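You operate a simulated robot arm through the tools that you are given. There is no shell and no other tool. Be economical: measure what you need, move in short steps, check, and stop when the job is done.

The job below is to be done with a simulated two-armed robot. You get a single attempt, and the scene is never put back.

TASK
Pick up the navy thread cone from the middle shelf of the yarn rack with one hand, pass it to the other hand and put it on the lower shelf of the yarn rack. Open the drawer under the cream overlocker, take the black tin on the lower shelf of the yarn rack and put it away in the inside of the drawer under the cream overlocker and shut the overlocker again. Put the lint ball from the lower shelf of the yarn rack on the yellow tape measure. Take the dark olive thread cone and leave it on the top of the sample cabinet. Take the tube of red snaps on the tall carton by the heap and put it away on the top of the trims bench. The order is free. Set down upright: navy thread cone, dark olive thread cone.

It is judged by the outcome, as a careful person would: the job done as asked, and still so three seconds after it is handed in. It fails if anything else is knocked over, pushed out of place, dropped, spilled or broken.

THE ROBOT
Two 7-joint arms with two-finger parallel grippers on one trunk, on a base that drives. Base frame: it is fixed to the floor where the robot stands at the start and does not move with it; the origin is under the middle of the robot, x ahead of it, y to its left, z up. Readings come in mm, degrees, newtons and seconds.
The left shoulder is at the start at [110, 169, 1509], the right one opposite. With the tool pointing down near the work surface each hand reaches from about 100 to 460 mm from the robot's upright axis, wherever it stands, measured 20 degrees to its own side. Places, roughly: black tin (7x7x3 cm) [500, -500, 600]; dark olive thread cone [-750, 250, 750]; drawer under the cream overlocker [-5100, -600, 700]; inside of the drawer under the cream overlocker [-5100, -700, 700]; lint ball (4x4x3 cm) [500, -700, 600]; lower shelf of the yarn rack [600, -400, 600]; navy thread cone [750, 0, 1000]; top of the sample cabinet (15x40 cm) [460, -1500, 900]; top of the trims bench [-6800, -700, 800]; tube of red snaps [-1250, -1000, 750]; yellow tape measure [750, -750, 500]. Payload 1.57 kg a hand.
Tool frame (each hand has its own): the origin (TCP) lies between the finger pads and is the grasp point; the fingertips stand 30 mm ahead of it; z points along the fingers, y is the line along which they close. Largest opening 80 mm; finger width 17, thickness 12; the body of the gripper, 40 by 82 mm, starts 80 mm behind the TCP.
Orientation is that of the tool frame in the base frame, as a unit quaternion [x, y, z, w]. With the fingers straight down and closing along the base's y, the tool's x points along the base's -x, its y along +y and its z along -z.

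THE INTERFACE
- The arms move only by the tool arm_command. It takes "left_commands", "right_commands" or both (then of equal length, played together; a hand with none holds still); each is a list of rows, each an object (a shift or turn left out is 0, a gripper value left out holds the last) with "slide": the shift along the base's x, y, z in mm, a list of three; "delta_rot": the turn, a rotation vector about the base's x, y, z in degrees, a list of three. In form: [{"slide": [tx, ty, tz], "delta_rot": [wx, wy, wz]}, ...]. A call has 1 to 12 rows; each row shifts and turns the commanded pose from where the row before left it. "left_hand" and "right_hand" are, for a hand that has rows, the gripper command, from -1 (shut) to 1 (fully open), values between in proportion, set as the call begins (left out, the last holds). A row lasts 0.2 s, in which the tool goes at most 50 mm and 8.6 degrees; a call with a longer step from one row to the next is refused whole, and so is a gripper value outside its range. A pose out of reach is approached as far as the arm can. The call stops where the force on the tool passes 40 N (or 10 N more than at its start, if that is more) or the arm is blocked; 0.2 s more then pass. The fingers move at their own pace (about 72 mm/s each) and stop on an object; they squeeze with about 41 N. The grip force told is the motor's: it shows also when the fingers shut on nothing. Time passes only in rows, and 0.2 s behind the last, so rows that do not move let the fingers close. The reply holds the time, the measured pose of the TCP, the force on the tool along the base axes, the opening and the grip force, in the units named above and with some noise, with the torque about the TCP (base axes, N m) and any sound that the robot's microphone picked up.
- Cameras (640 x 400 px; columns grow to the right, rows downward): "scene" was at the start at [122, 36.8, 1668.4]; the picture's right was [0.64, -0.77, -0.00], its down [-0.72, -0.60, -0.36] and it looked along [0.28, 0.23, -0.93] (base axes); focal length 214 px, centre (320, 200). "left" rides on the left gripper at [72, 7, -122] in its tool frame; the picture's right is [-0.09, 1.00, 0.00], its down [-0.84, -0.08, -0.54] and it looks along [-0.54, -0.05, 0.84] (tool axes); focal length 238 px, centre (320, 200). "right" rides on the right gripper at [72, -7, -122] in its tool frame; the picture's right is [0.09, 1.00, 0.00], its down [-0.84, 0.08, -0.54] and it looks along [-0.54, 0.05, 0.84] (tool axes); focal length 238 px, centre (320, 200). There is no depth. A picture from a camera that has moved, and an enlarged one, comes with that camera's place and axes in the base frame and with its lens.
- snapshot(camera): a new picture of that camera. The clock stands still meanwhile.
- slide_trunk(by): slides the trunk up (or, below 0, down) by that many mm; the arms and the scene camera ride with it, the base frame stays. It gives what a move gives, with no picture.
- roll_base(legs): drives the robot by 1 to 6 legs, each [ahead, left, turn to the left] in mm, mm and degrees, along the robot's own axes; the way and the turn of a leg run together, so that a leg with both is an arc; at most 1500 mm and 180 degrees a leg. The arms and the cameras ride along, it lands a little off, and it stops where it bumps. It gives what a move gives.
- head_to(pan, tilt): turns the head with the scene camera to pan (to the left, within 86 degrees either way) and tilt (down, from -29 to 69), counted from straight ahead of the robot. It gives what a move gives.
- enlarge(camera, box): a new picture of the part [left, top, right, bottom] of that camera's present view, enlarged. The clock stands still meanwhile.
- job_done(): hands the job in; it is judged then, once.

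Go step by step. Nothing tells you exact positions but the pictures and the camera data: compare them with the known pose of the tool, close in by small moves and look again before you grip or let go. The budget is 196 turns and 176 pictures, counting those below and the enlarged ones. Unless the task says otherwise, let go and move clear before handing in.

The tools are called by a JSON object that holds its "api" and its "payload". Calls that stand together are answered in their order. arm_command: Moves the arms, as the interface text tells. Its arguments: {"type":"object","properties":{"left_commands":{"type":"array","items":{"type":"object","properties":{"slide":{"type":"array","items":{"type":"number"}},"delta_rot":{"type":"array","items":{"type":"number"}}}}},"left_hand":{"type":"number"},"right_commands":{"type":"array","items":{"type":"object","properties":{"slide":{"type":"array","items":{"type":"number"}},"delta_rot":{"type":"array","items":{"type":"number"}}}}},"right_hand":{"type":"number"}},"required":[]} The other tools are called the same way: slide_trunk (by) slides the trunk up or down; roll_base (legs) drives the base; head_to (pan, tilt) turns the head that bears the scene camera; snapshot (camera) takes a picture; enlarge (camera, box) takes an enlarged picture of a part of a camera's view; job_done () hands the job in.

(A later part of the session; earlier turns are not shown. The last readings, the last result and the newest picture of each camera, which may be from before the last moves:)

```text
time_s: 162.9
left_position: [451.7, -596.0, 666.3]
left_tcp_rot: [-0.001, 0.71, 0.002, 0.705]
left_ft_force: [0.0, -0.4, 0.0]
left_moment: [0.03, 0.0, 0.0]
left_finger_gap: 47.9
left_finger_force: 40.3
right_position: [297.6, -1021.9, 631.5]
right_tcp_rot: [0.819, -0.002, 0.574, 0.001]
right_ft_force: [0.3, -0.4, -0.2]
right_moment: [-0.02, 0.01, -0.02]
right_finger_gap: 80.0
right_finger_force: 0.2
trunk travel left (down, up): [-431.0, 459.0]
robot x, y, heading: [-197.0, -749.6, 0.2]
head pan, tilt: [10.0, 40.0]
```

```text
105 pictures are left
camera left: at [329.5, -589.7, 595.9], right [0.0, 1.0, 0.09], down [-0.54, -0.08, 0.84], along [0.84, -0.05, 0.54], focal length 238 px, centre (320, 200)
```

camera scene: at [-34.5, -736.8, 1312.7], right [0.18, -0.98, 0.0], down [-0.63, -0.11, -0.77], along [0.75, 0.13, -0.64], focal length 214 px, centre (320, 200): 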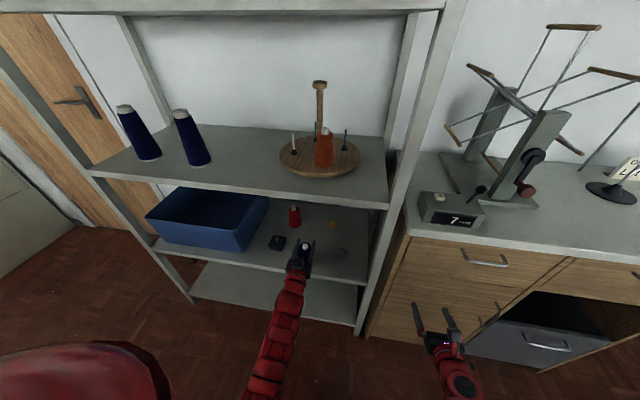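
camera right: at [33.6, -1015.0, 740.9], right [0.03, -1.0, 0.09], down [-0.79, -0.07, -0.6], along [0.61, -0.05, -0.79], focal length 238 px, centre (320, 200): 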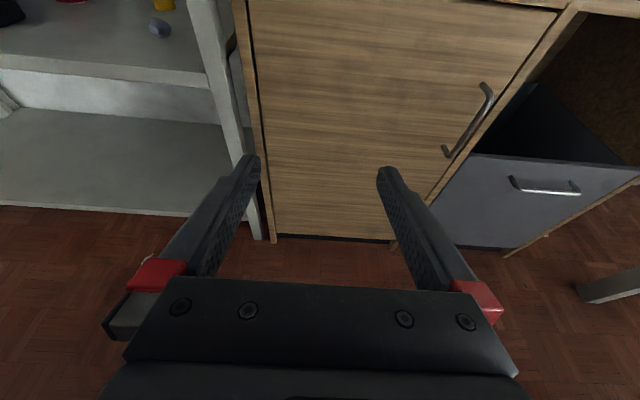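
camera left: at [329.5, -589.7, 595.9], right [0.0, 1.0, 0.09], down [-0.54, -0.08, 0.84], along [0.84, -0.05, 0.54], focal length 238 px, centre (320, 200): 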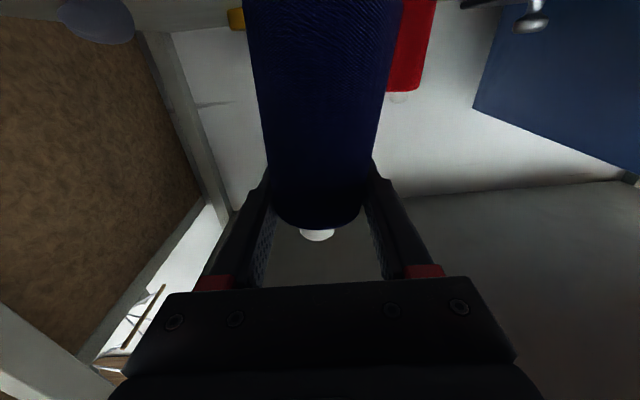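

Positioned over the free spot. Descend.

{"api": "arm_command", "payload": {"left_commands": [{"slide": [0, 0, -10]}, {"slide": [0, 0, -10]}, {"slide": [0, 0, -10]}, {"slide": [0, 0, -4]}, {"slide": [0, 0, 0]}]}}

{"api": "arm_command", "payload": {"left_commands": [{"slide": [0, 0, -3]}, {"slide": [0, 0, -2]}, {"slide": [0, 0, -2]}, {"slide": [0, 0, 0]}]}}

{"api": "snapshot", "payload": {"camera": "left"}}

```text
time_s: 163.9
left_position: [453.4, -596.9, 644.5]
left_tcp_rot: [0.001, 0.699, 0.001, 0.715]
left_ft_force: [6.6, 0.2, 13.1]
left_moment: [0.03, -0.4, 0.07]
left_finger_gap: 47.8
left_finger_force: 40.6
right_position: [296.1, -1020.5, 631.1]
right_tcp_rot: [0.819, -0.001, 0.574, 0.0]
right_ft_force: [0.5, -0.5, 0.9]
right_moment: [-0.02, 0.01, 0.0]
right_finger_gap: 79.9
right_finger_force: 0.0
trunk travel left (down, up): [-431.0, 459.0]
robot x, y, heading: [-194.0, -753.2, 0.2]
head pan, tilt: [10.0, 40.0]
stopped in row 5 (left hand): the force on the tool passed its limit at 43 N (the readings are from after the stop); the commanded pose is now the measured one
```

```text
time_s: 164.5
left_position: [454.3, -596.2, 644.1]
left_tcp_rot: [0.0, 0.695, 0.002, 0.719]
left_ft_force: [4.0, 0.6, 12.8]
left_moment: [0.0, -0.2, 0.01]
left_finger_gap: 47.6
left_finger_force: 41.0
right_position: [297.0, -1020.5, 632.9]
right_tcp_rot: [0.819, -0.001, 0.574, -0.001]
right_ft_force: [0.4, 0.6, 0.5]
right_moment: [-0.04, -0.01, 0.01]
right_finger_gap: 79.9
right_finger_force: 0.0
trunk travel left (down, up): [-431.0, 459.0]
robot x, y, heading: [-196.7, -750.5, 0.3]
head pan, tilt: [10.0, 40.0]
stopped in row 3 (left hand): the force on the tool passed its limit at 42 N (the readings are from after the stop); the commanded pose is now the measured one
```

```text
104 pictures are left
camera left: at [335.1, -589.4, 569.1], right [-0.01, 1.0, 0.1], down [-0.57, -0.08, 0.82], along [0.82, -0.05, 0.57], focal length 238 px, centre (320, 200)
```

left: 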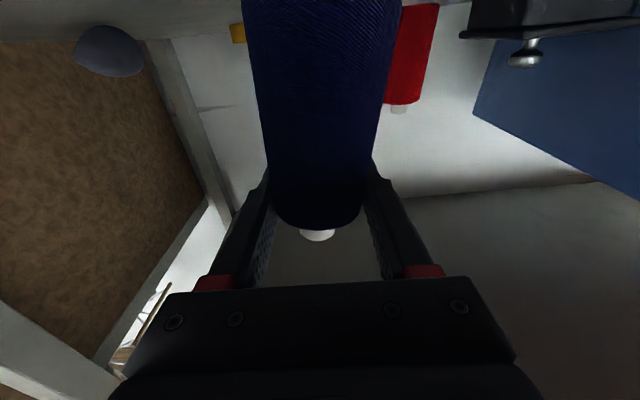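

Contact indicates the shelf is at z≈573, so the cone is standing. Ease up slightly and release.

{"api": "arm_command", "payload": {"left_commands": [{"slide": [0, 0, 1], "delta_rot": [0, 1.5, 0]}, {"slide": [0, 0, 0]}]}}

{"api": "arm_command", "payload": {"left_commands": [{"slide": [0, 0, 0]}, {"slide": [0, 0, 0]}, {"slide": [0, 0, 0]}, {"slide": [0, 0, 0]}], "left_hand": 1}}

{"api": "snapshot", "payload": {"camera": "left"}}

```text
time_s: 165.1
left_position: [453.2, -597.1, 644.1]
left_tcp_rot: [0.0, 0.705, 0.002, 0.709]
left_ft_force: [6.7, 1.1, 14.3]
left_moment: [0.04, -0.44, 0.04]
left_finger_gap: 47.8
left_finger_force: 40.9
right_position: [296.7, -1021.8, 631.7]
right_tcp_rot: [0.818, -0.002, 0.575, 0.0]
right_ft_force: [0.1, -0.1, -0.4]
right_moment: [-0.03, 0.01, -0.04]
right_finger_gap: 79.7
right_finger_force: 0.1
trunk travel left (down, up): [-431.0, 459.0]
robot x, y, heading: [-198.2, -754.7, 0.2]
head pan, tilt: [10.0, 40.0]
```

```text
time_s: 166.1
left_position: [454.0, -596.6, 641.4]
left_tcp_rot: [0.0, 0.707, 0.003, 0.707]
left_ft_force: [0.5, 1.2, -0.3]
left_moment: [-0.02, 0.0, 0.01]
left_finger_gap: 79.7
left_finger_force: 0.1
right_position: [298.4, -1022.0, 631.9]
right_tcp_rot: [0.819, -0.001, 0.574, 0.0]
right_ft_force: [0.2, -0.2, -0.9]
right_moment: [0.01, 0.02, 0.02]
right_finger_gap: 79.9
right_finger_force: 0.0
trunk travel left (down, up): [-431.0, 459.0]
robot x, y, heading: [-199.8, -752.5, 0.1]
head pan, tilt: [10.0, 40.0]
```

```text
103 pictures are left
camera left: at [332.5, -589.2, 570.7], right [0.0, 1.0, 0.1], down [-0.54, -0.08, 0.84], along [0.84, -0.05, 0.54], focal length 238 px, centre (320, 200)
```

left: 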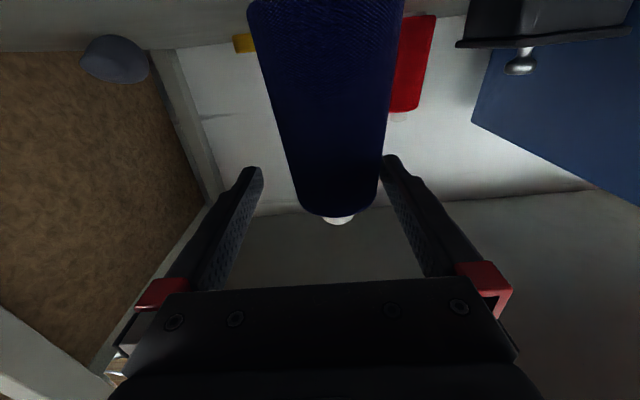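

It stands upright. Withdraw the left hand straight back.

{"api": "arm_command", "payload": {"left_commands": [{"slide": [-20, 1, 0]}, {"slide": [-35, 0, 0]}, {"slide": [-35, 0, 0]}, {"slide": [-35, 0, 0]}]}}

{"api": "roll_base", "payload": {"legs": [[-180, 0, 0]]}}

{"api": "enlarge", "payload": {"camera": "scene", "box": [160, 130, 400, 280]}}

```text
time_s: 167.1
left_position: [327.7, -593.9, 642.5]
left_tcp_rot: [0.0, 0.706, 0.002, 0.708]
left_ft_force: [0.1, -0.7, 0.4]
left_moment: [0.02, 0.04, -0.02]
left_finger_gap: 79.8
left_finger_force: 0.0
right_position: [299.0, -1021.3, 631.7]
right_tcp_rot: [0.818, -0.001, 0.575, 0.0]
right_ft_force: [0.0, 0.9, 0.1]
right_moment: [-0.01, 0.01, 0.03]
right_finger_gap: 79.9
right_finger_force: 0.0
trunk travel left (down, up): [-431.0, 459.0]
robot x, y, heading: [-195.2, -750.2, -0.2]
head pan, tilt: [10.0, 40.0]
```

```text
time_s: 168.6
left_position: [150.0, -595.1, 641.8]
left_tcp_rot: [0.001, 0.706, 0.002, 0.708]
left_ft_force: [-0.8, -0.2, -0.3]
left_moment: [-0.01, -0.01, -0.03]
left_finger_gap: 79.7
left_finger_force: 0.0
right_position: [119.4, -1022.6, 632.8]
right_tcp_rot: [0.818, -0.002, 0.575, 0.001]
right_ft_force: [0.7, -0.4, -0.6]
right_moment: [-0.01, -0.02, -0.02]
right_finger_gap: 80.1
right_finger_force: 0.0
trunk travel left (down, up): [-431.0, 459.0]
robot x, y, heading: [-375.3, -756.3, 0.3]
head pan, tilt: [10.0, 40.0]
```

```text
2.67 times, centred on (280, 205) of scene
camera zoom: at [-214.9, -737.1, 1312.8], right [0.18, -0.98, 0.0], down [-0.63, -0.11, -0.77], along [0.75, 0.13, -0.64], focal length 572 px, centre (427, 187)
```

zoom: 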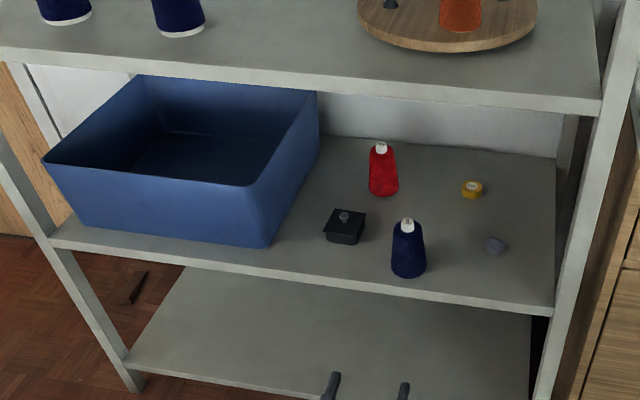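

Navy cone done. Now lint (≈(496,-738)) with the right hand; tape at ≈(640,-678). Shift base left, tuck left hand, and look.

{"api": "arm_command", "payload": {"left_commands": [{"slide": [-25, 20, 0]}, {"slide": [-25, 20, 0]}, {"slide": [-25, 20, 0]}]}}

{"api": "roll_base", "payload": {"legs": [[0, 284, 0], [190, 0, -0.2]]}}

{"api": "snapshot", "payload": {"camera": "right"}}

```text
time_s: 169.4
left_position: [75.4, -533.0, 640.4]
left_tcp_rot: [-0.001, 0.707, 0.0, 0.707]
left_ft_force: [0.2, -0.5, -0.1]
left_moment: [0.02, 0.0, -0.01]
left_finger_gap: 80.3
left_finger_force: 0.1
right_position: [120.8, -1019.9, 631.0]
right_tcp_rot: [0.82, 0.001, 0.573, 0.001]
right_ft_force: [-0.7, -0.1, 0.3]
right_moment: [0.0, -0.01, 0.0]
right_finger_gap: 80.1
right_finger_force: 0.1
trunk travel left (down, up): [-431.0, 459.0]
robot x, y, heading: [-375.8, -753.6, 0.1]
head pan, tilt: [10.0, 40.0]
```

```text
time_s: 172.5
left_position: [265.1, -250.2, 639.4]
left_tcp_rot: [0.001, 0.708, -0.001, 0.707]
left_ft_force: [0.4, 0.3, 0.3]
left_moment: [0.02, -0.01, 0.01]
left_finger_gap: 79.8
left_finger_force: 0.0
right_position: [307.0, -735.8, 632.2]
right_tcp_rot: [0.82, -0.002, 0.573, 0.004]
right_ft_force: [-0.5, -0.4, 0.3]
right_moment: [-0.01, -0.02, 0.01]
right_finger_gap: 80.1
right_finger_force: 0.1
trunk travel left (down, up): [-431.0, 459.0]
robot x, y, heading: [-186.4, -467.5, -0.1]
head pan, tilt: [10.0, 40.0]
```

```text
101 pictures are left
camera right: at [216.9, -729.1, 740.8], right [0.03, -1.0, 0.09], down [-0.8, -0.07, -0.6], along [0.6, -0.06, -0.8], focal length 238 px, centre (320, 200)
```

right: 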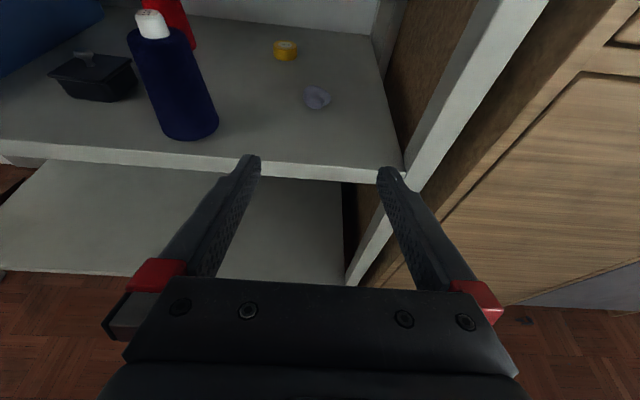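

Lint at ≈(487,-734). Advance above it.

{"api": "arm_command", "payload": {"right_commands": [{"slide": [40, 0, 0]}, {"slide": [40, 0, 0]}, {"slide": [40, 0, 0]}, {"slide": [40, 1, 0]}, {"slide": [0, 0, 0]}]}}

{"api": "snapshot", "payload": {"camera": "right"}}

```text
time_s: 173.7
left_position: [264.9, -250.6, 639.9]
left_tcp_rot: [0.001, 0.707, -0.001, 0.707]
left_ft_force: [0.3, 0.3, -0.3]
left_moment: [0.01, 0.01, 0.03]
left_finger_gap: 79.6
left_finger_force: 0.0
right_position: [467.8, -736.3, 630.4]
right_tcp_rot: [0.82, -0.001, 0.573, 0.003]
right_ft_force: [-0.2, -0.1, -0.4]
right_moment: [-0.03, 0.0, 0.05]
right_finger_gap: 80.0
right_finger_force: 0.1
trunk travel left (down, up): [-431.0, 459.0]
robot x, y, heading: [-189.4, -469.7, -0.2]
head pan, tilt: [10.0, 40.0]
```

```text
100 pictures are left
camera right: at [376.4, -728.8, 740.1], right [0.03, -1.0, 0.09], down [-0.8, -0.07, -0.6], along [0.6, -0.06, -0.8], focal length 238 px, centre (320, 200)
```

right: 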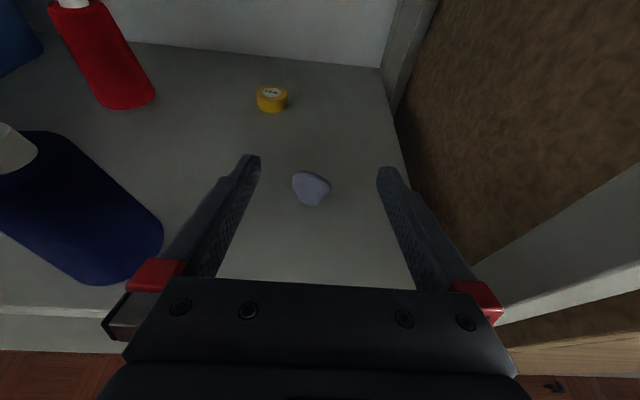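

Lint refined to (503,-733), tape ≈(631,-683). Descend with fingertips around the lint.

{"api": "arm_command", "payload": {"right_commands": [{"slide": [10, 2, -12]}, {"slide": [8, 1, -12]}, {"slide": [4, 0, -10]}, {"slide": [0, 0, 0]}]}}

{"api": "snapshot", "payload": {"camera": "right"}}

```text
time_s: 174.7
left_position: [265.7, -250.5, 639.8]
left_tcp_rot: [0.0, 0.708, -0.001, 0.706]
left_ft_force: [-0.9, -0.8, 0.2]
left_moment: [0.02, 0.03, 0.0]
left_finger_gap: 80.0
left_finger_force: 0.0
right_position: [488.7, -733.9, 597.2]
right_tcp_rot: [0.819, -0.002, 0.573, 0.003]
right_ft_force: [0.5, 0.6, 0.0]
right_moment: [0.01, 0.0, 0.0]
right_finger_gap: 80.1
right_finger_force: 0.0
trunk travel left (down, up): [-431.0, 459.0]
robot x, y, heading: [-188.5, -469.5, -0.1]
head pan, tilt: [10.0, 40.0]
```

```text
99 pictures are left
camera right: at [398.5, -725.6, 706.3], right [0.02, -1.0, 0.09], down [-0.8, -0.07, -0.6], along [0.6, -0.06, -0.79], focal length 238 px, centre (320, 200)
```

right: 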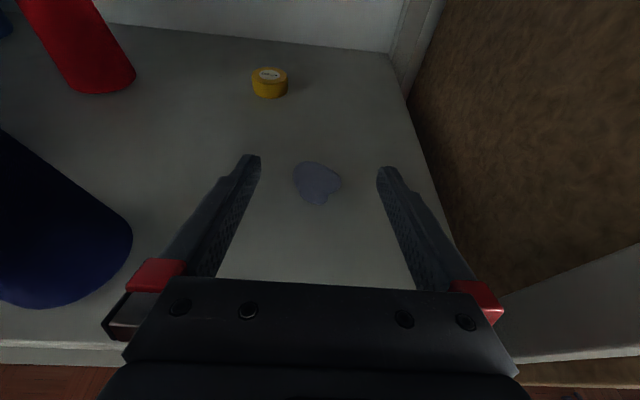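

Close gently on the lint and lift.

{"api": "arm_command", "payload": {"right_commands": [{"slide": [0, 0, 0]}, {"slide": [0, 0, 0]}, {"slide": [0, 0, 0]}, {"slide": [0, 0, 0]}, {"slide": [0, 0, 15]}, {"slide": [0, 0, 20]}, {"slide": [0, 0, 20]}], "right_hand": -0.6}}

{"api": "snapshot", "payload": {"camera": "right"}}

```text
time_s: 176.3
left_position: [265.7, -250.7, 639.6]
left_tcp_rot: [0.0, 0.708, -0.001, 0.707]
left_ft_force: [0.9, -0.3, 0.9]
left_moment: [-0.01, 0.02, 0.02]
left_finger_gap: 80.0
left_finger_force: 0.0
right_position: [489.3, -733.3, 652.8]
right_tcp_rot: [0.819, -0.002, 0.574, 0.003]
right_ft_force: [-0.2, 0.3, 1.1]
right_moment: [0.05, -0.01, 0.0]
right_finger_gap: 15.9
right_finger_force: 0.2
trunk travel left (down, up): [-431.0, 459.0]
robot x, y, heading: [-184.9, -469.1, 0.0]
head pan, tilt: [10.0, 40.0]
```

```text
98 pictures are left
camera right: at [398.9, -725.3, 761.8], right [0.03, -1.0, 0.09], down [-0.8, -0.07, -0.6], along [0.6, -0.06, -0.79], focal length 238 px, centre (320, 200)
```

right: 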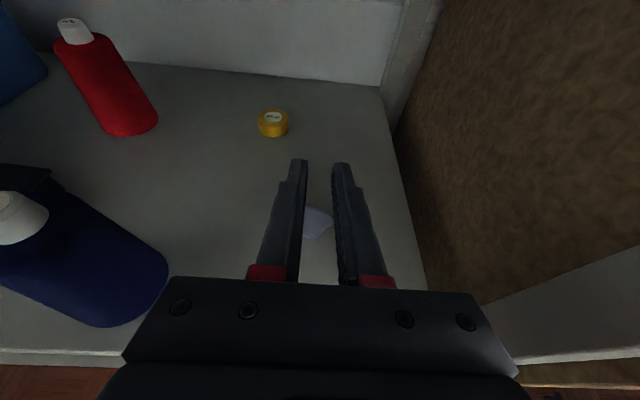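

The fingers passed above/over the lint. Open, go lower until just above the shelf, and retry.

{"api": "arm_command", "payload": {"right_commands": [{"slide": [0, 0, 0]}, {"slide": [0, 0, 0]}, {"slide": [5, 0, 0]}], "right_hand": 1}}

{"api": "arm_command", "payload": {"right_commands": [{"slide": [0, 0, -25]}, {"slide": [0, 0, -25]}, {"slide": [0, 0, -8]}, {"slide": [0, 0, -3]}, {"slide": [0, 0, -3]}, {"slide": [0, 0, -3]}, {"slide": [0, 0, 0]}]}}

{"api": "snapshot", "payload": {"camera": "right"}}

```text
time_s: 177.1
left_position: [264.4, -250.4, 639.8]
left_tcp_rot: [0.001, 0.708, -0.001, 0.706]
left_ft_force: [0.2, 0.0, -1.4]
left_moment: [0.0, -0.02, -0.01]
left_finger_gap: 80.0
left_finger_force: 0.1
right_position: [493.6, -733.2, 652.1]
right_tcp_rot: [0.819, -0.003, 0.574, 0.004]
right_ft_force: [0.4, -0.2, 0.0]
right_moment: [0.01, 0.04, 0.02]
right_finger_gap: 79.8
right_finger_force: 0.1
trunk travel left (down, up): [-431.0, 459.0]
robot x, y, heading: [-187.6, -469.4, -0.2]
head pan, tilt: [10.0, 40.0]
```

```text
time_s: 178.7
left_position: [265.0, -249.4, 639.4]
left_tcp_rot: [-0.001, 0.708, 0.0, 0.707]
left_ft_force: [-0.5, -0.2, 0.1]
left_moment: [-0.03, -0.01, -0.03]
left_finger_gap: 79.8
left_finger_force: 0.1
right_position: [494.2, -732.2, 585.6]
right_tcp_rot: [0.819, -0.002, 0.573, 0.003]
right_ft_force: [-0.1, -0.7, 1.3]
right_moment: [0.0, -0.05, 0.0]
right_finger_gap: 80.0
right_finger_force: 0.0
trunk travel left (down, up): [-431.0, 459.0]
robot x, y, heading: [-191.1, -466.9, -0.4]
head pan, tilt: [10.0, 40.0]
```

```text
97 pictures are left
camera right: at [403.5, -725.0, 694.2], right [0.03, -1.0, 0.09], down [-0.8, -0.07, -0.6], along [0.6, -0.06, -0.79], focal length 238 px, centre (320, 200)
```

right: 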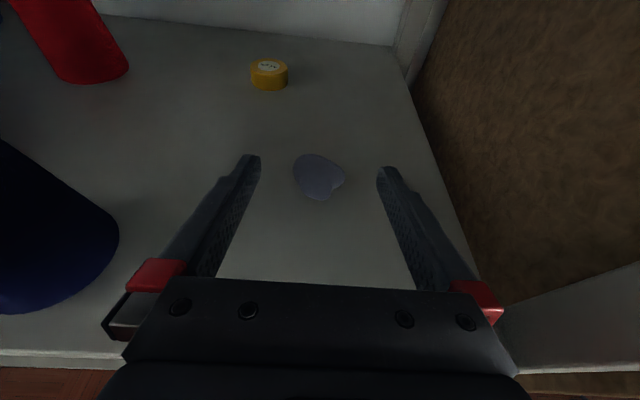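

No contact yet; the shelf must be nearer 555. Continue down carefully.

{"api": "arm_command", "payload": {"right_commands": [{"slide": [2, 0, -4]}, {"slide": [0, 0, -3]}, {"slide": [0, 0, -2]}, {"slide": [0, 0, -2]}, {"slide": [0, 0, 0]}]}}

{"api": "snapshot", "payload": {"camera": "right"}}

```text
time_s: 179.9
left_position: [266.0, -249.2, 640.2]
left_tcp_rot: [0.0, 0.708, 0.0, 0.706]
left_ft_force: [-0.1, 0.7, 0.0]
left_moment: [-0.02, -0.01, 0.01]
left_finger_gap: 80.1
left_finger_force: 0.1
right_position: [495.2, -732.5, 573.0]
right_tcp_rot: [0.819, -0.001, 0.573, 0.003]
right_ft_force: [0.0, 0.1, 0.0]
right_moment: [0.0, 0.0, 0.02]
right_finger_gap: 80.0
right_finger_force: 0.0
trunk travel left (down, up): [-431.0, 459.0]
robot x, y, heading: [-189.4, -470.9, -0.2]
head pan, tilt: [10.0, 40.0]
```

```text
96 pictures are left
camera right: at [405.6, -725.4, 682.9], right [0.02, -1.0, 0.09], down [-0.8, -0.07, -0.6], along [0.6, -0.06, -0.8], focal length 238 px, centre (320, 200)
```

right: 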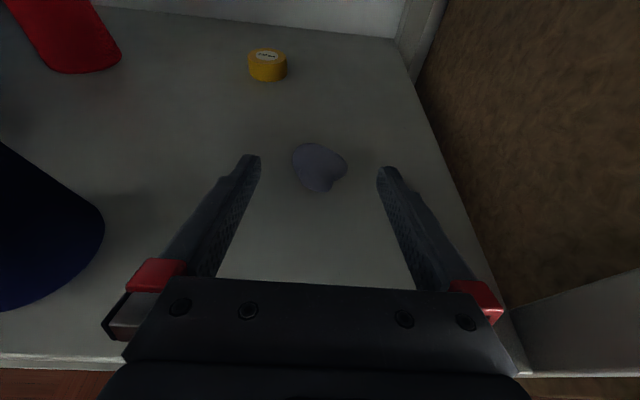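

Advance a touch and close.

{"api": "arm_command", "payload": {"right_commands": [{"slide": [8, 0, -2]}, {"slide": [0, 0, 0]}]}}

{"api": "arm_command", "payload": {"right_commands": [{"slide": [0, 0, 0]}, {"slide": [0, 0, 0]}, {"slide": [0, 0, 0]}, {"slide": [0, 0, 0]}], "right_hand": -0.7}}

{"api": "snapshot", "payload": {"camera": "right"}}

```text
time_s: 180.5
left_position: [264.8, -249.6, 640.4]
left_tcp_rot: [0.0, 0.709, 0.0, 0.706]
left_ft_force: [0.8, 0.4, 0.3]
left_moment: [0.03, -0.03, -0.02]
left_finger_gap: 80.0
left_finger_force: 0.1
right_position: [503.6, -733.3, 570.7]
right_tcp_rot: [0.82, -0.001, 0.573, 0.002]
right_ft_force: [1.1, -0.6, 0.6]
right_moment: [-0.03, 0.01, -0.01]
right_finger_gap: 79.9
right_finger_force: 0.1
trunk travel left (down, up): [-431.0, 459.0]
robot x, y, heading: [-191.2, -467.9, -0.2]
head pan, tilt: [10.0, 40.0]
```

```text
time_s: 181.5
left_position: [264.1, -251.1, 639.7]
left_tcp_rot: [0.0, 0.707, 0.0, 0.707]
left_ft_force: [-1.0, 0.0, 0.1]
left_moment: [-0.01, 0.01, 0.0]
left_finger_gap: 79.8
left_finger_force: 0.1
right_position: [503.8, -732.1, 570.5]
right_tcp_rot: [0.82, -0.002, 0.573, 0.003]
right_ft_force: [0.4, 0.1, -0.2]
right_moment: [0.0, 0.01, 0.01]
right_finger_gap: 20.5
right_finger_force: 33.8
trunk travel left (down, up): [-431.0, 459.0]
robot x, y, heading: [-190.7, -466.3, 0.3]
head pan, tilt: [10.0, 40.0]
```

```text
95 pictures are left
camera right: at [413.7, -725.5, 680.8], right [0.03, -1.0, 0.09], down [-0.8, -0.07, -0.6], along [0.6, -0.06, -0.8], focal length 238 px, centre (320, 200)
```

right: 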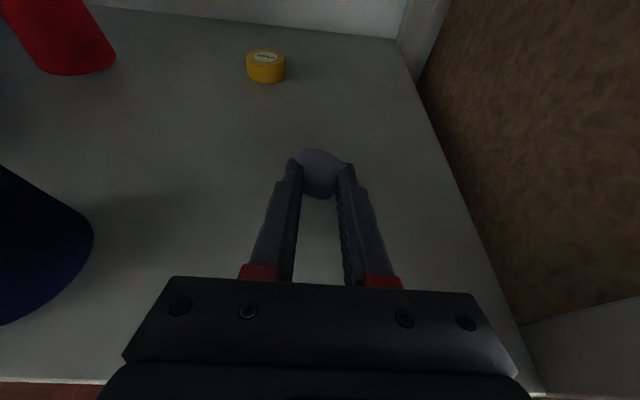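

Lint gripped. Lift.

{"api": "arm_command", "payload": {"right_commands": [{"slide": [0, 0, 15]}, {"slide": [0, 0, 20]}, {"slide": [0, 0, 25]}, {"slide": [0, 0, 0]}]}}

{"api": "snapshot", "payload": {"camera": "right"}}

```text
time_s: 182.5
left_position: [265.8, -250.6, 640.7]
left_tcp_rot: [0.001, 0.707, -0.001, 0.707]
left_ft_force: [-0.2, -0.1, 0.0]
left_moment: [0.03, 0.02, -0.01]
left_finger_gap: 79.8
left_finger_force: 0.1
right_position: [504.8, -733.4, 631.7]
right_tcp_rot: [0.82, -0.001, 0.573, 0.003]
right_ft_force: [0.8, 0.5, 0.4]
right_moment: [-0.05, -0.02, -0.03]
right_finger_gap: 20.0
right_finger_force: 33.4
trunk travel left (down, up): [-431.0, 459.0]
robot x, y, heading: [-187.1, -471.6, -0.2]
head pan, tilt: [10.0, 40.0]
```

```text
94 pictures are left
camera right: at [413.7, -724.7, 741.2], right [0.03, -1.0, 0.09], down [-0.8, -0.07, -0.6], along [0.6, -0.06, -0.8], focal length 238 px, centre (320, 200)
```

right: 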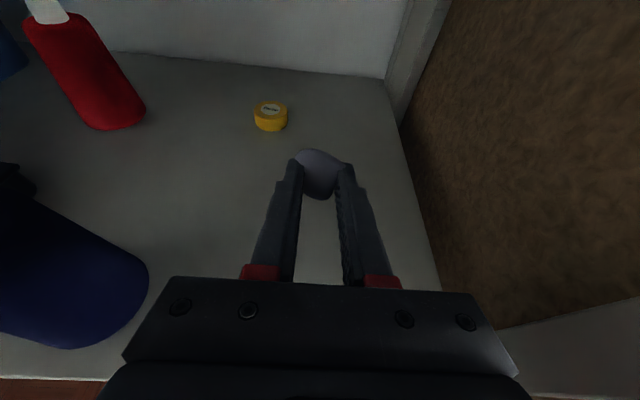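

Lint is held. Tape ≈(682,-675), top ≈570. To keep the wrist away from the navy cone I'll yaw the hand 10° left while advancing.

{"api": "arm_command", "payload": {"right_commands": [{"slide": [10, 0, 4], "delta_rot": [0, 0, 5]}, {"slide": [30, 8, 4], "delta_rot": [0, 0, 5]}, {"slide": [35, 12, 0]}, {"slide": [35, 14, 0]}, {"slide": [0, 0, 0]}]}}

{"api": "snapshot", "payload": {"camera": "right"}}

```text
time_s: 183.7
left_position: [265.0, -249.7, 639.6]
left_tcp_rot: [0.0, 0.708, 0.0, 0.706]
left_ft_force: [-0.8, -0.3, 0.1]
left_moment: [0.0, -0.01, 0.0]
left_finger_gap: 80.1
left_finger_force: 0.0
right_position: [614.1, -699.6, 638.3]
right_tcp_rot: [0.817, 0.07, 0.571, -0.048]
right_ft_force: [-0.4, 0.0, 0.1]
right_moment: [0.01, 0.03, 0.02]
right_finger_gap: 20.7
right_finger_force: 34.2
trunk travel left (down, up): [-431.0, 459.0]
robot x, y, heading: [-188.7, -468.5, -0.3]
head pan, tilt: [10.0, 40.0]
```

```text
93 pictures are left
camera right: at [523.9, -707.0, 748.3], right [0.2, -0.98, 0.09], down [-0.77, -0.21, -0.6], along [0.6, 0.05, -0.8], focal length 238 px, centre (320, 200)
```

right: 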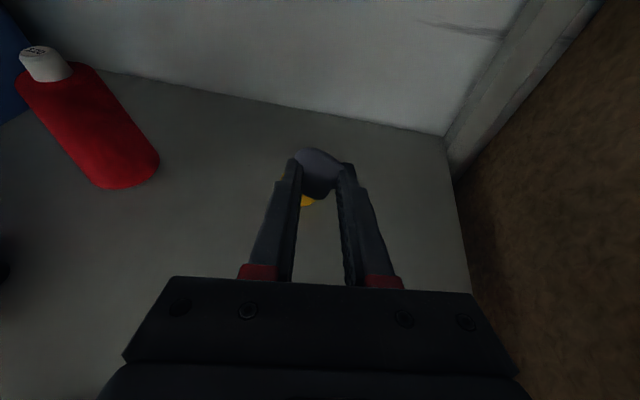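

{"api": "arm_command", "payload": {"right_commands": [{"slide": [22, 10, -5]}, {"slide": [22, 11, -10]}, {"slide": [0, 0, -5]}, {"slide": [0, 0, 0]}]}}

{"api": "snapshot", "payload": {"camera": "right"}}

{"api": "snapshot", "payload": {"camera": "scene"}}

```text
time_s: 184.7
left_position: [265.4, -251.0, 639.6]
left_tcp_rot: [0.0, 0.707, 0.0, 0.707]
left_ft_force: [-0.3, -0.3, 0.1]
left_moment: [0.02, 0.01, -0.01]
left_finger_gap: 80.4
left_finger_force: 0.0
right_position: [657.6, -676.9, 619.8]
right_tcp_rot: [0.816, 0.069, 0.571, -0.047]
right_ft_force: [0.2, -0.3, -0.8]
right_moment: [0.01, 0.02, -0.04]
right_finger_gap: 21.0
right_finger_force: 34.0
trunk travel left (down, up): [-431.0, 459.0]
robot x, y, heading: [-193.0, -468.1, 0.0]
head pan, tilt: [10.0, 40.0]
```

```text
92 pictures are left
camera right: at [568.1, -685.9, 728.1], right [0.2, -0.98, 0.09], down [-0.77, -0.21, -0.6], along [0.6, 0.05, -0.8], focal length 238 px, centre (320, 200)
```

right: 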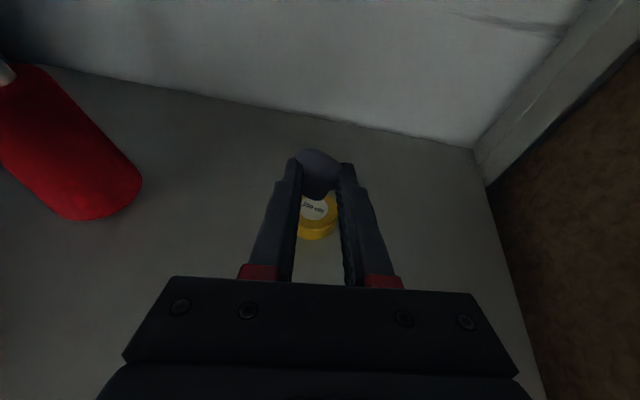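

```text
91 pictures are left
camera scene: at [-22.2, -448.0, 1312.1], right [0.17, -0.98, 0.0], down [-0.64, -0.11, -0.76], along [0.75, 0.13, -0.65], focal length 214 px, centre (320, 200)
```

scene: 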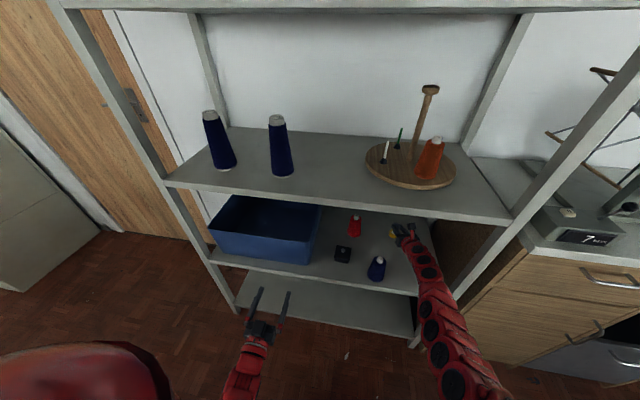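

Lint sits right above the tape (684,-673). Lower it.

{"api": "arm_command", "payload": {"right_commands": [{"slide": [1, 0, -10]}, {"slide": [1, 0, -10]}, {"slide": [0, 0, -5]}, {"slide": [0, 0, -2]}, {"slide": [0, 0, 0]}]}}

{"api": "snapshot", "payload": {"camera": "right"}}

```text
time_s: 185.9
left_position: [265.2, -250.3, 640.6]
left_tcp_rot: [0.0, 0.707, 0.0, 0.707]
left_ft_force: [0.2, 0.1, 0.7]
left_moment: [-0.04, -0.02, 0.0]
left_finger_gap: 79.8
left_finger_force: 0.0
right_position: [660.4, -677.7, 591.3]
right_tcp_rot: [0.817, 0.069, 0.571, -0.047]
right_ft_force: [-0.3, 0.0, 0.5]
right_moment: [0.01, 0.0, -0.02]
right_finger_gap: 22.8
right_finger_force: 35.3
trunk travel left (down, up): [-431.0, 459.0]
robot x, y, heading: [-186.5, -469.0, -0.2]
head pan, tilt: [10.0, 40.0]
```

```text
90 pictures are left
camera right: at [570.0, -686.0, 701.1], right [0.2, -0.98, 0.09], down [-0.77, -0.21, -0.6], along [0.6, 0.05, -0.8], focal length 238 px, centre (320, 200)
```

right: 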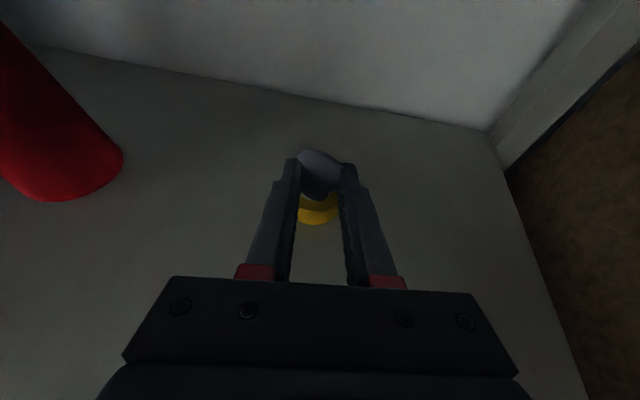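

Aligned and in contact. Release gently.

{"api": "arm_command", "payload": {"right_commands": [{"slide": [0, 0, 0]}, {"slide": [0, 0, 0]}, {"slide": [0, 0, 0]}, {"slide": [0, 0, 0]}], "right_hand": 0.5}}

{"api": "snapshot", "payload": {"camera": "right"}}

```text
time_s: 186.9
left_position: [264.1, -250.0, 639.6]
left_tcp_rot: [0.0, 0.708, 0.0, 0.706]
left_ft_force: [0.0, -0.3, -0.2]
left_moment: [-0.02, 0.0, 0.0]
left_finger_gap: 79.9
left_finger_force: 0.0
right_position: [660.3, -678.5, 590.9]
right_tcp_rot: [0.817, 0.07, 0.57, -0.047]
right_ft_force: [-0.2, -0.2, -0.3]
right_moment: [0.01, -0.03, -0.03]
right_finger_gap: 59.9
right_finger_force: 0.1
trunk travel left (down, up): [-431.0, 459.0]
robot x, y, heading: [-188.2, -465.9, -0.2]
head pan, tilt: [10.0, 40.0]
```

```text
89 pictures are left
camera right: at [569.9, -686.2, 701.1], right [0.2, -0.98, 0.09], down [-0.77, -0.21, -0.6], along [0.6, 0.05, -0.8], focal length 238 px, centre (320, 200)
```

right: 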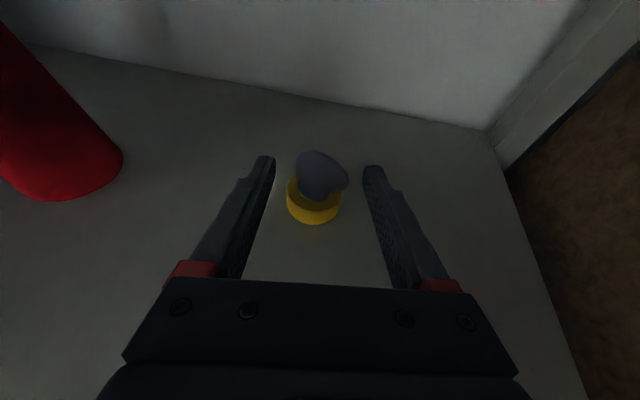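

The lint rests on the tape. Withdraw back along the hand's axis.

{"api": "arm_command", "payload": {"right_commands": [{"slide": [-20, -3.5, 3]}, {"slide": [-35, -6, 8]}, {"slide": [-40, -8, 10]}, {"slide": [-40, -12, 10]}, {"slide": [-40, -14, 5]}, {"slide": [0, 0, 0]}]}}

{"api": "snapshot", "payload": {"camera": "right"}}

```text
time_s: 188.3
left_position: [265.2, -250.2, 640.4]
left_tcp_rot: [0.0, 0.708, -0.001, 0.706]
left_ft_force: [0.5, 0.6, 0.8]
left_moment: [0.03, -0.02, -0.04]
left_finger_gap: 80.1
left_finger_force: 0.0
right_position: [485.6, -721.3, 629.4]
right_tcp_rot: [0.816, 0.07, 0.571, -0.048]
right_ft_force: [-0.1, -0.3, 0.2]
right_moment: [-0.01, 0.0, -0.04]
right_finger_gap: 59.9
right_finger_force: 0.2
trunk travel left (down, up): [-431.0, 459.0]
robot x, y, heading: [-186.7, -466.1, -0.1]
head pan, tilt: [10.0, 40.0]
```

```text
88 pictures are left
camera right: at [395.1, -730.3, 739.0], right [0.2, -0.98, 0.09], down [-0.77, -0.21, -0.6], along [0.6, 0.05, -0.8], focal length 238 px, centre (320, 200)
```

right: 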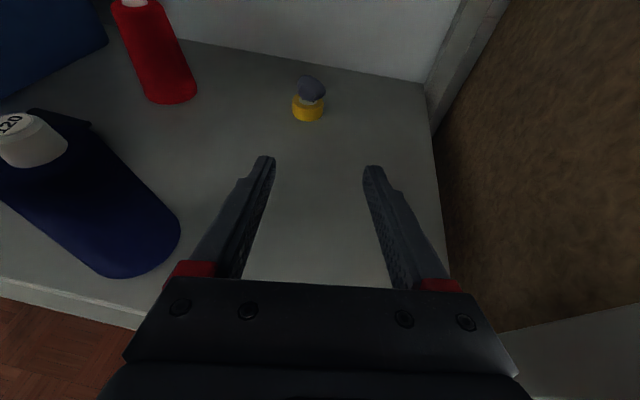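

Lint done. Next, the tin with the left hand: back off, tuck the right arm to the side, and pitch the left hand 45° down.

{"api": "roll_base", "payload": {"legs": [[-190, 0, 0]]}}

{"api": "arm_command", "payload": {"right_commands": [{"slide": [-30, -28, 3], "delta_rot": [0, 0, -5]}, {"slide": [-30, -28, 3], "delta_rot": [0, 0, -5]}, {"slide": [-30, -28, 3]}, {"slide": [-30, -28, 3]}, {"slide": [-30, -28, 3]}, {"slide": [-30, -28, 3]}, {"slide": [-30, -28, 3]}, {"slide": [-30, -28, 3]}, {"slide": [-30, -28, 3]}, {"slide": [-30, -28, 3]}, {"slide": [-20, -20, 3]}], "left_commands": [{"slide": [5, 0, 5], "delta_rot": [0, 7.5, 0]}, {"slide": [5, 0, 5], "delta_rot": [0, 7.5, 0]}, {"slide": [5, 0, 5], "delta_rot": [0, 7.5, 0]}, {"slide": [5, 0, 5], "delta_rot": [0, 7.5, 0]}, {"slide": [5, 0, 5], "delta_rot": [0, 7.5, 0]}, {"slide": [5, 0, 5], "delta_rot": [0, 7.5, 0]}, {"slide": [0, 0, 0]}, {"slide": [0, 0, 0]}, {"slide": [0, 0, 0]}, {"slide": [0, 0, 0]}, {"slide": [0, 0, 0]}]}}

```text
time_s: 189.9
left_position: [75.8, -250.9, 639.2]
left_tcp_rot: [0.002, 0.707, -0.002, 0.707]
left_ft_force: [0.8, 0.4, 0.2]
left_moment: [-0.03, 0.02, 0.0]
left_finger_gap: 80.2
left_finger_force: 0.0
right_position: [293.7, -722.9, 629.6]
right_tcp_rot: [0.817, 0.069, 0.571, -0.047]
right_ft_force: [0.6, -0.8, -0.1]
right_moment: [0.01, 0.04, 0.0]
right_finger_gap: 59.9
right_finger_force: 0.1
trunk travel left (down, up): [-431.0, 459.0]
robot x, y, heading: [-378.0, -468.6, -0.3]
head pan, tilt: [10.0, 40.0]
```

```text
time_s: 192.3
left_position: [124.2, -241.9, 592.1]
left_tcp_rot: [-0.001, 0.892, 0.008, 0.452]
left_ft_force: [0.1, -0.7, 0.3]
left_moment: [-0.03, 0.02, -0.01]
left_finger_gap: 80.0
left_finger_force: 0.0
left hand out of reach, approached as far as the arm can: row 2, 3, 4, 5, 6
right_position: [-27.5, -1026.1, 662.4]
right_tcp_rot: [0.818, -0.004, 0.575, 0.002]
right_ft_force: [-0.3, 0.7, 0.1]
right_moment: [0.02, 0.01, -0.01]
right_finger_gap: 59.8
right_finger_force: 0.1
trunk travel left (down, up): [-431.0, 459.0]
robot x, y, heading: [-380.7, -469.2, -0.6]
head pan, tilt: [10.0, 40.0]
```

{"api": "arm_command", "payload": {"left_commands": [{"slide": [20, 0, 15], "delta_rot": [0, 5, 0]}, {"slide": [20, 0, 15], "delta_rot": [0, 5, 0]}, {"slide": [0, 0, 15]}]}}

{"api": "roll_base", "payload": {"legs": [[0, -215, 0.5]]}}

{"api": "snapshot", "payload": {"camera": "left"}}

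{"api": "snapshot", "payload": {"camera": "scene"}}

```text
time_s: 193.1
left_position: [154.7, -243.9, 603.9]
left_tcp_rot: [-0.001, 0.929, 0.009, 0.371]
left_ft_force: [0.0, -0.3, 0.2]
left_moment: [0.02, 0.02, 0.01]
left_finger_gap: 80.0
left_finger_force: 0.1
left hand out of reach, approached as far as the arm can: row 1, 3
right_position: [-25.2, -1025.6, 662.3]
right_tcp_rot: [0.819, -0.004, 0.574, 0.002]
right_ft_force: [-0.1, -0.4, 0.1]
right_moment: [0.01, 0.01, -0.01]
right_finger_gap: 60.0
right_finger_force: 0.1
trunk travel left (down, up): [-431.0, 459.0]
robot x, y, heading: [-376.8, -467.0, -0.1]
head pan, tilt: [10.0, 40.0]
```

```text
time_s: 194.8
left_position: [151.2, -454.6, 604.7]
left_tcp_rot: [-0.005, 0.928, 0.011, 0.371]
left_ft_force: [-0.1, -0.4, 0.1]
left_moment: [0.0, -0.04, 0.05]
left_finger_gap: 79.9
left_finger_force: 0.1
right_position: [-23.5, -1238.4, 662.8]
right_tcp_rot: [0.819, -0.001, 0.574, 0.0]
right_ft_force: [0.3, -0.2, 0.6]
right_moment: [0.04, 0.03, -0.01]
right_finger_gap: 59.9
right_finger_force: 0.0
trunk travel left (down, up): [-431.0, 459.0]
robot x, y, heading: [-378.4, -681.6, 0.5]
head pan, tilt: [10.0, 40.0]
```

```text
87 pictures are left
camera left: at [16.6, -450.3, 643.6], right [0.05, 1.0, 0.08], down [0.23, -0.09, 0.97], along [0.97, -0.03, -0.24], focal length 238 px, centre (320, 200)
```

left: 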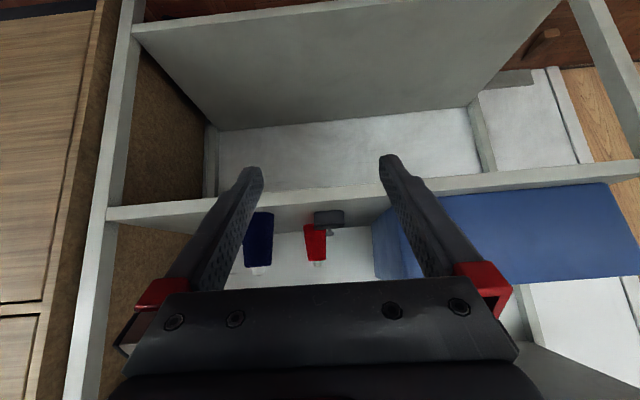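

```text
86 pictures are left
camera scene: at [-216.8, -666.9, 1312.7], right [0.18, -0.98, 0.0], down [-0.63, -0.11, -0.77], along [0.75, 0.14, -0.64], focal length 214 px, centre (320, 200)
```

scene: 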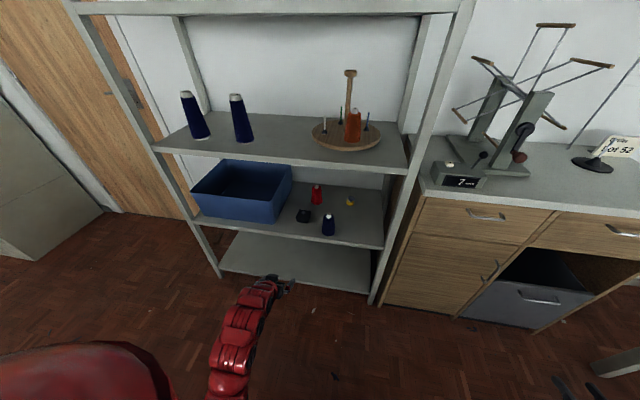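

Tin at y≈-452. Check the tin's orientation.

{"api": "enlarge", "payload": {"camera": "scene", "box": [272, 185, 352, 235]}}

```text
8.00 times, centred on (312, 210) of scene
camera zoom: at [-216.8, -666.9, 1312.7], right [0.18, -0.98, 0.0], down [-0.63, -0.11, -0.77], along [0.75, 0.14, -0.64], focal length 1716 px, centre (384, 120)
```

zoom: 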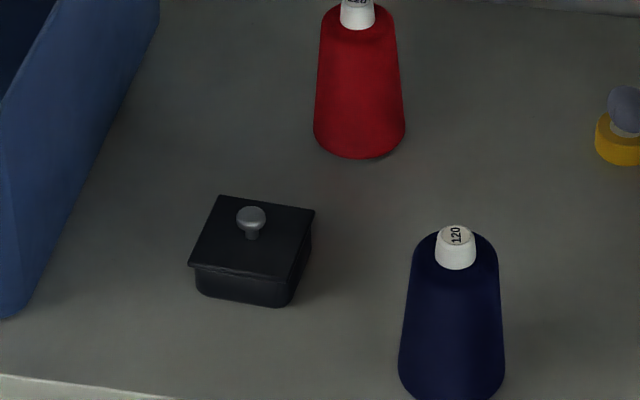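

Tin lid is a ~62–66 mm square, axis-aligned, centre ≈(516,-449). Drive in and position above it.

{"api": "roll_base", "payload": {"legs": [[200, 0, -0.5]]}}

{"api": "arm_command", "payload": {"left_commands": [{"slide": [30, 1, 15]}, {"slide": [40, 1, 15]}, {"slide": [40, 1, 10]}, {"slide": [35, 1, 0]}, {"slide": [0, 0, 0]}]}}

{"api": "snapshot", "payload": {"camera": "left"}}

{"api": "enlarge", "payload": {"camera": "scene", "box": [200, 150, 360, 250]}}

```text
time_s: 196.3
left_position: [355.1, -458.6, 604.6]
left_tcp_rot: [0.0, 0.928, 0.008, 0.372]
left_ft_force: [0.6, 0.1, -0.5]
left_moment: [0.01, -0.01, -0.01]
left_finger_gap: 80.1
left_finger_force: 0.0
right_position: [173.0, -1239.4, 662.8]
right_tcp_rot: [0.818, -0.004, 0.575, 0.002]
right_ft_force: [-0.3, -0.2, -0.7]
right_moment: [0.01, 0.05, 0.03]
right_finger_gap: 60.1
right_finger_force: 0.1
trunk travel left (down, up): [-431.0, 459.0]
robot x, y, heading: [-179.4, -678.1, -0.4]
head pan, tilt: [10.0, 40.0]
```

```text
time_s: 197.6
left_position: [500.9, -456.6, 643.7]
left_tcp_rot: [0.0, 0.928, 0.008, 0.372]
left_ft_force: [0.7, -0.8, -0.1]
left_moment: [0.01, -0.02, -0.01]
left_finger_gap: 80.0
left_finger_force: 0.1
right_position: [172.0, -1241.0, 663.7]
right_tcp_rot: [0.819, -0.005, 0.574, 0.002]
right_ft_force: [0.3, 0.1, -0.1]
right_moment: [0.02, -0.02, 0.0]
right_finger_gap: 60.0
right_finger_force: 0.2
trunk travel left (down, up): [-431.0, 459.0]
robot x, y, heading: [-178.4, -681.6, -0.3]
head pan, tilt: [10.0, 40.0]
```

```text
84 pictures are left
camera left: at [364.3, -450.1, 683.0], right [0.06, 1.0, 0.08], down [0.23, -0.09, 0.97], along [0.97, -0.04, -0.24], focal length 238 px, centre (320, 200)
```

left: 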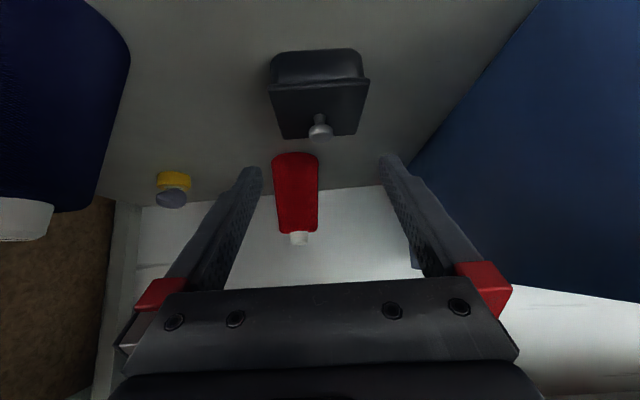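

```text
4.00 times, centred on (280, 200) of scene
camera zoom: at [-16.8, -667.3, 1312.7], right [0.17, -0.99, 0.0], down [-0.63, -0.11, -0.77], along [0.76, 0.13, -0.64], focal length 858 px, centre (480, 200)
```

zoom: 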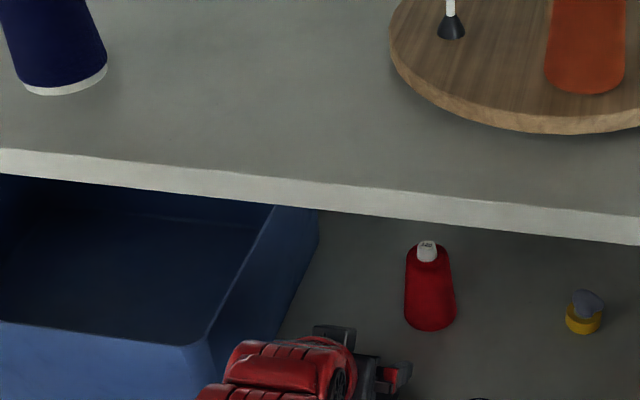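

Tin centre ≈(524,-452). Lower with fingers straddling it.

{"api": "arm_command", "payload": {"left_commands": [{"slide": [5, 3, -15]}, {"slide": [4, 2, -15]}, {"slide": [0, 0, -12]}, {"slide": [0, 0, 0]}]}}

{"api": "snapshot", "payload": {"camera": "left"}}

```text
time_s: 198.6
left_position: [509.1, -449.7, 601.1]
left_tcp_rot: [0.001, 0.928, 0.008, 0.372]
left_ft_force: [0.1, -0.3, -0.2]
left_moment: [0.01, 0.0, -0.02]
left_finger_gap: 79.8
left_finger_force: 0.0
right_position: [172.5, -1239.8, 663.1]
right_tcp_rot: [0.819, -0.005, 0.574, 0.003]
right_ft_force: [-0.6, 0.1, -0.5]
right_moment: [0.0, -0.03, 0.03]
right_finger_gap: 60.2
right_finger_force: 0.0
trunk travel left (down, up): [-431.0, 459.0]
robot x, y, heading: [-185.6, -683.8, -0.4]
head pan, tilt: [10.0, 40.0]
```

```text
82 pictures are left
camera left: at [372.6, -444.3, 641.0], right [0.06, 1.0, 0.08], down [0.23, -0.09, 0.97], along [0.97, -0.04, -0.24], focal length 238 px, centre (320, 200)
```

left: 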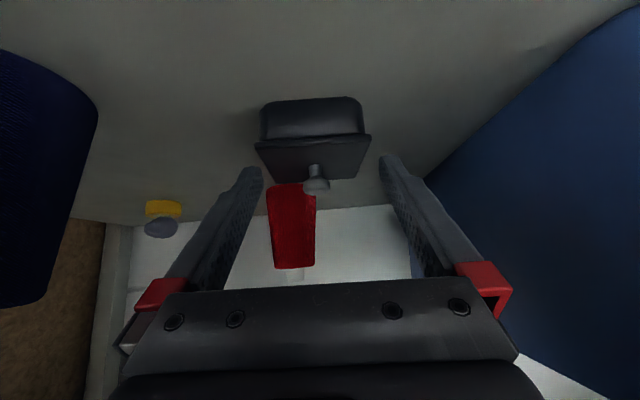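

Nearly centred; nudge -2.5 mm in y and descend the last 20 mm.

{"api": "arm_command", "payload": {"left_commands": [{"slide": [3, -2.5, 0]}, {"slide": [0, 0, -8]}, {"slide": [0, 0, -6]}, {"slide": [0, 0, -5]}, {"slide": [0, 0, 0]}]}}

{"api": "snapshot", "payload": {"camera": "left"}}

```text
time_s: 199.8
left_position: [511.6, -452.1, 583.4]
left_tcp_rot: [0.001, 0.928, 0.008, 0.372]
left_ft_force: [-0.4, 0.5, 0.2]
left_moment: [-0.02, 0.06, 0.0]
left_finger_gap: 80.1
left_finger_force: 0.1
right_position: [172.5, -1240.9, 662.8]
right_tcp_rot: [0.818, -0.004, 0.575, 0.002]
right_ft_force: [-0.1, 0.3, 0.5]
right_moment: [0.0, 0.01, 0.02]
right_finger_gap: 60.3
right_finger_force: 0.1
trunk travel left (down, up): [-431.0, 459.0]
robot x, y, heading: [-179.3, -680.2, -0.3]
head pan, tilt: [10.0, 40.0]
```

```text
81 pictures are left
camera left: at [375.5, -446.8, 622.1], right [0.06, 1.0, 0.08], down [0.23, -0.09, 0.97], along [0.97, -0.04, -0.24], focal length 238 px, centre (320, 200)
```

left: 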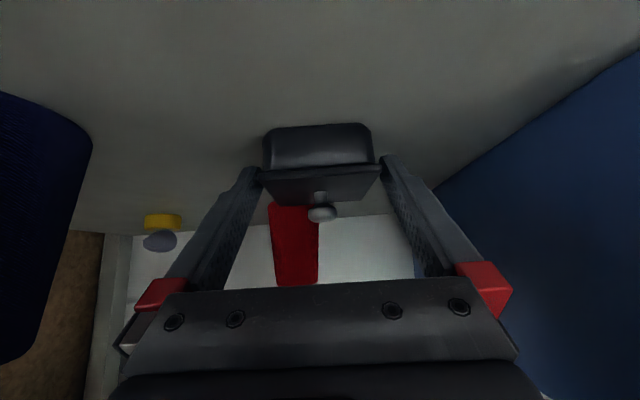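

Lower 4 mm more, advance slightly, and grip.

{"api": "arm_command", "payload": {"left_commands": [{"slide": [4, 0, -3]}, {"slide": [3, 0, -1.5]}, {"slide": [0, 0, 0]}]}}

{"api": "arm_command", "payload": {"left_commands": [{"slide": [0, 0, 0]}, {"slide": [0, 0, 0]}, {"slide": [0, 0, 0]}, {"slide": [0, 0, 10]}, {"slide": [0, 0, 20]}, {"slide": [0, 0, 20]}], "left_hand": -1}}

{"api": "snapshot", "payload": {"camera": "left"}}

```text
time_s: 200.6
left_position: [518.9, -452.4, 578.0]
left_tcp_rot: [0.0, 0.928, 0.008, 0.372]
left_ft_force: [0.7, -0.4, -0.6]
left_moment: [0.02, 0.02, -0.01]
left_finger_gap: 80.2
left_finger_force: 0.0
right_position: [172.6, -1239.0, 662.9]
right_tcp_rot: [0.818, -0.004, 0.575, 0.002]
right_ft_force: [-0.6, -0.1, 0.4]
right_moment: [0.0, 0.0, -0.04]
right_finger_gap: 60.2
right_finger_force: 0.0
trunk travel left (down, up): [-431.0, 459.0]
robot x, y, heading: [-178.2, -680.3, -0.2]
head pan, tilt: [10.0, 40.0]
```

```text
time_s: 201.9
left_position: [518.6, -452.1, 628.6]
left_tcp_rot: [0.0, 0.928, 0.008, 0.372]
left_ft_force: [0.2, 0.3, -0.1]
left_moment: [-0.01, 0.0, 0.03]
left_finger_gap: 63.1
left_finger_force: 40.9
right_position: [172.8, -1241.1, 662.9]
right_tcp_rot: [0.819, -0.004, 0.574, 0.002]
right_ft_force: [-0.6, -0.1, 0.2]
right_moment: [-0.04, -0.01, -0.03]
right_finger_gap: 60.0
right_finger_force: 0.0
trunk travel left (down, up): [-431.0, 459.0]
robot x, y, heading: [-181.8, -682.2, -0.5]
head pan, tilt: [10.0, 40.0]
heard: snap
```

```text
80 pictures are left
camera left: at [382.5, -446.4, 668.3], right [0.06, 1.0, 0.08], down [0.23, -0.09, 0.97], along [0.97, -0.04, -0.24], focal length 238 px, centre (320, 200)
```

left: 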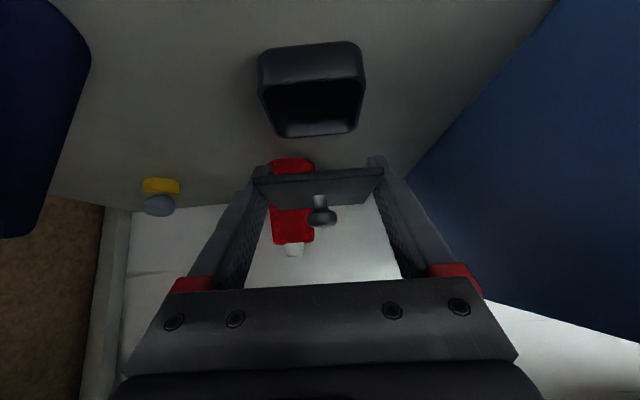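

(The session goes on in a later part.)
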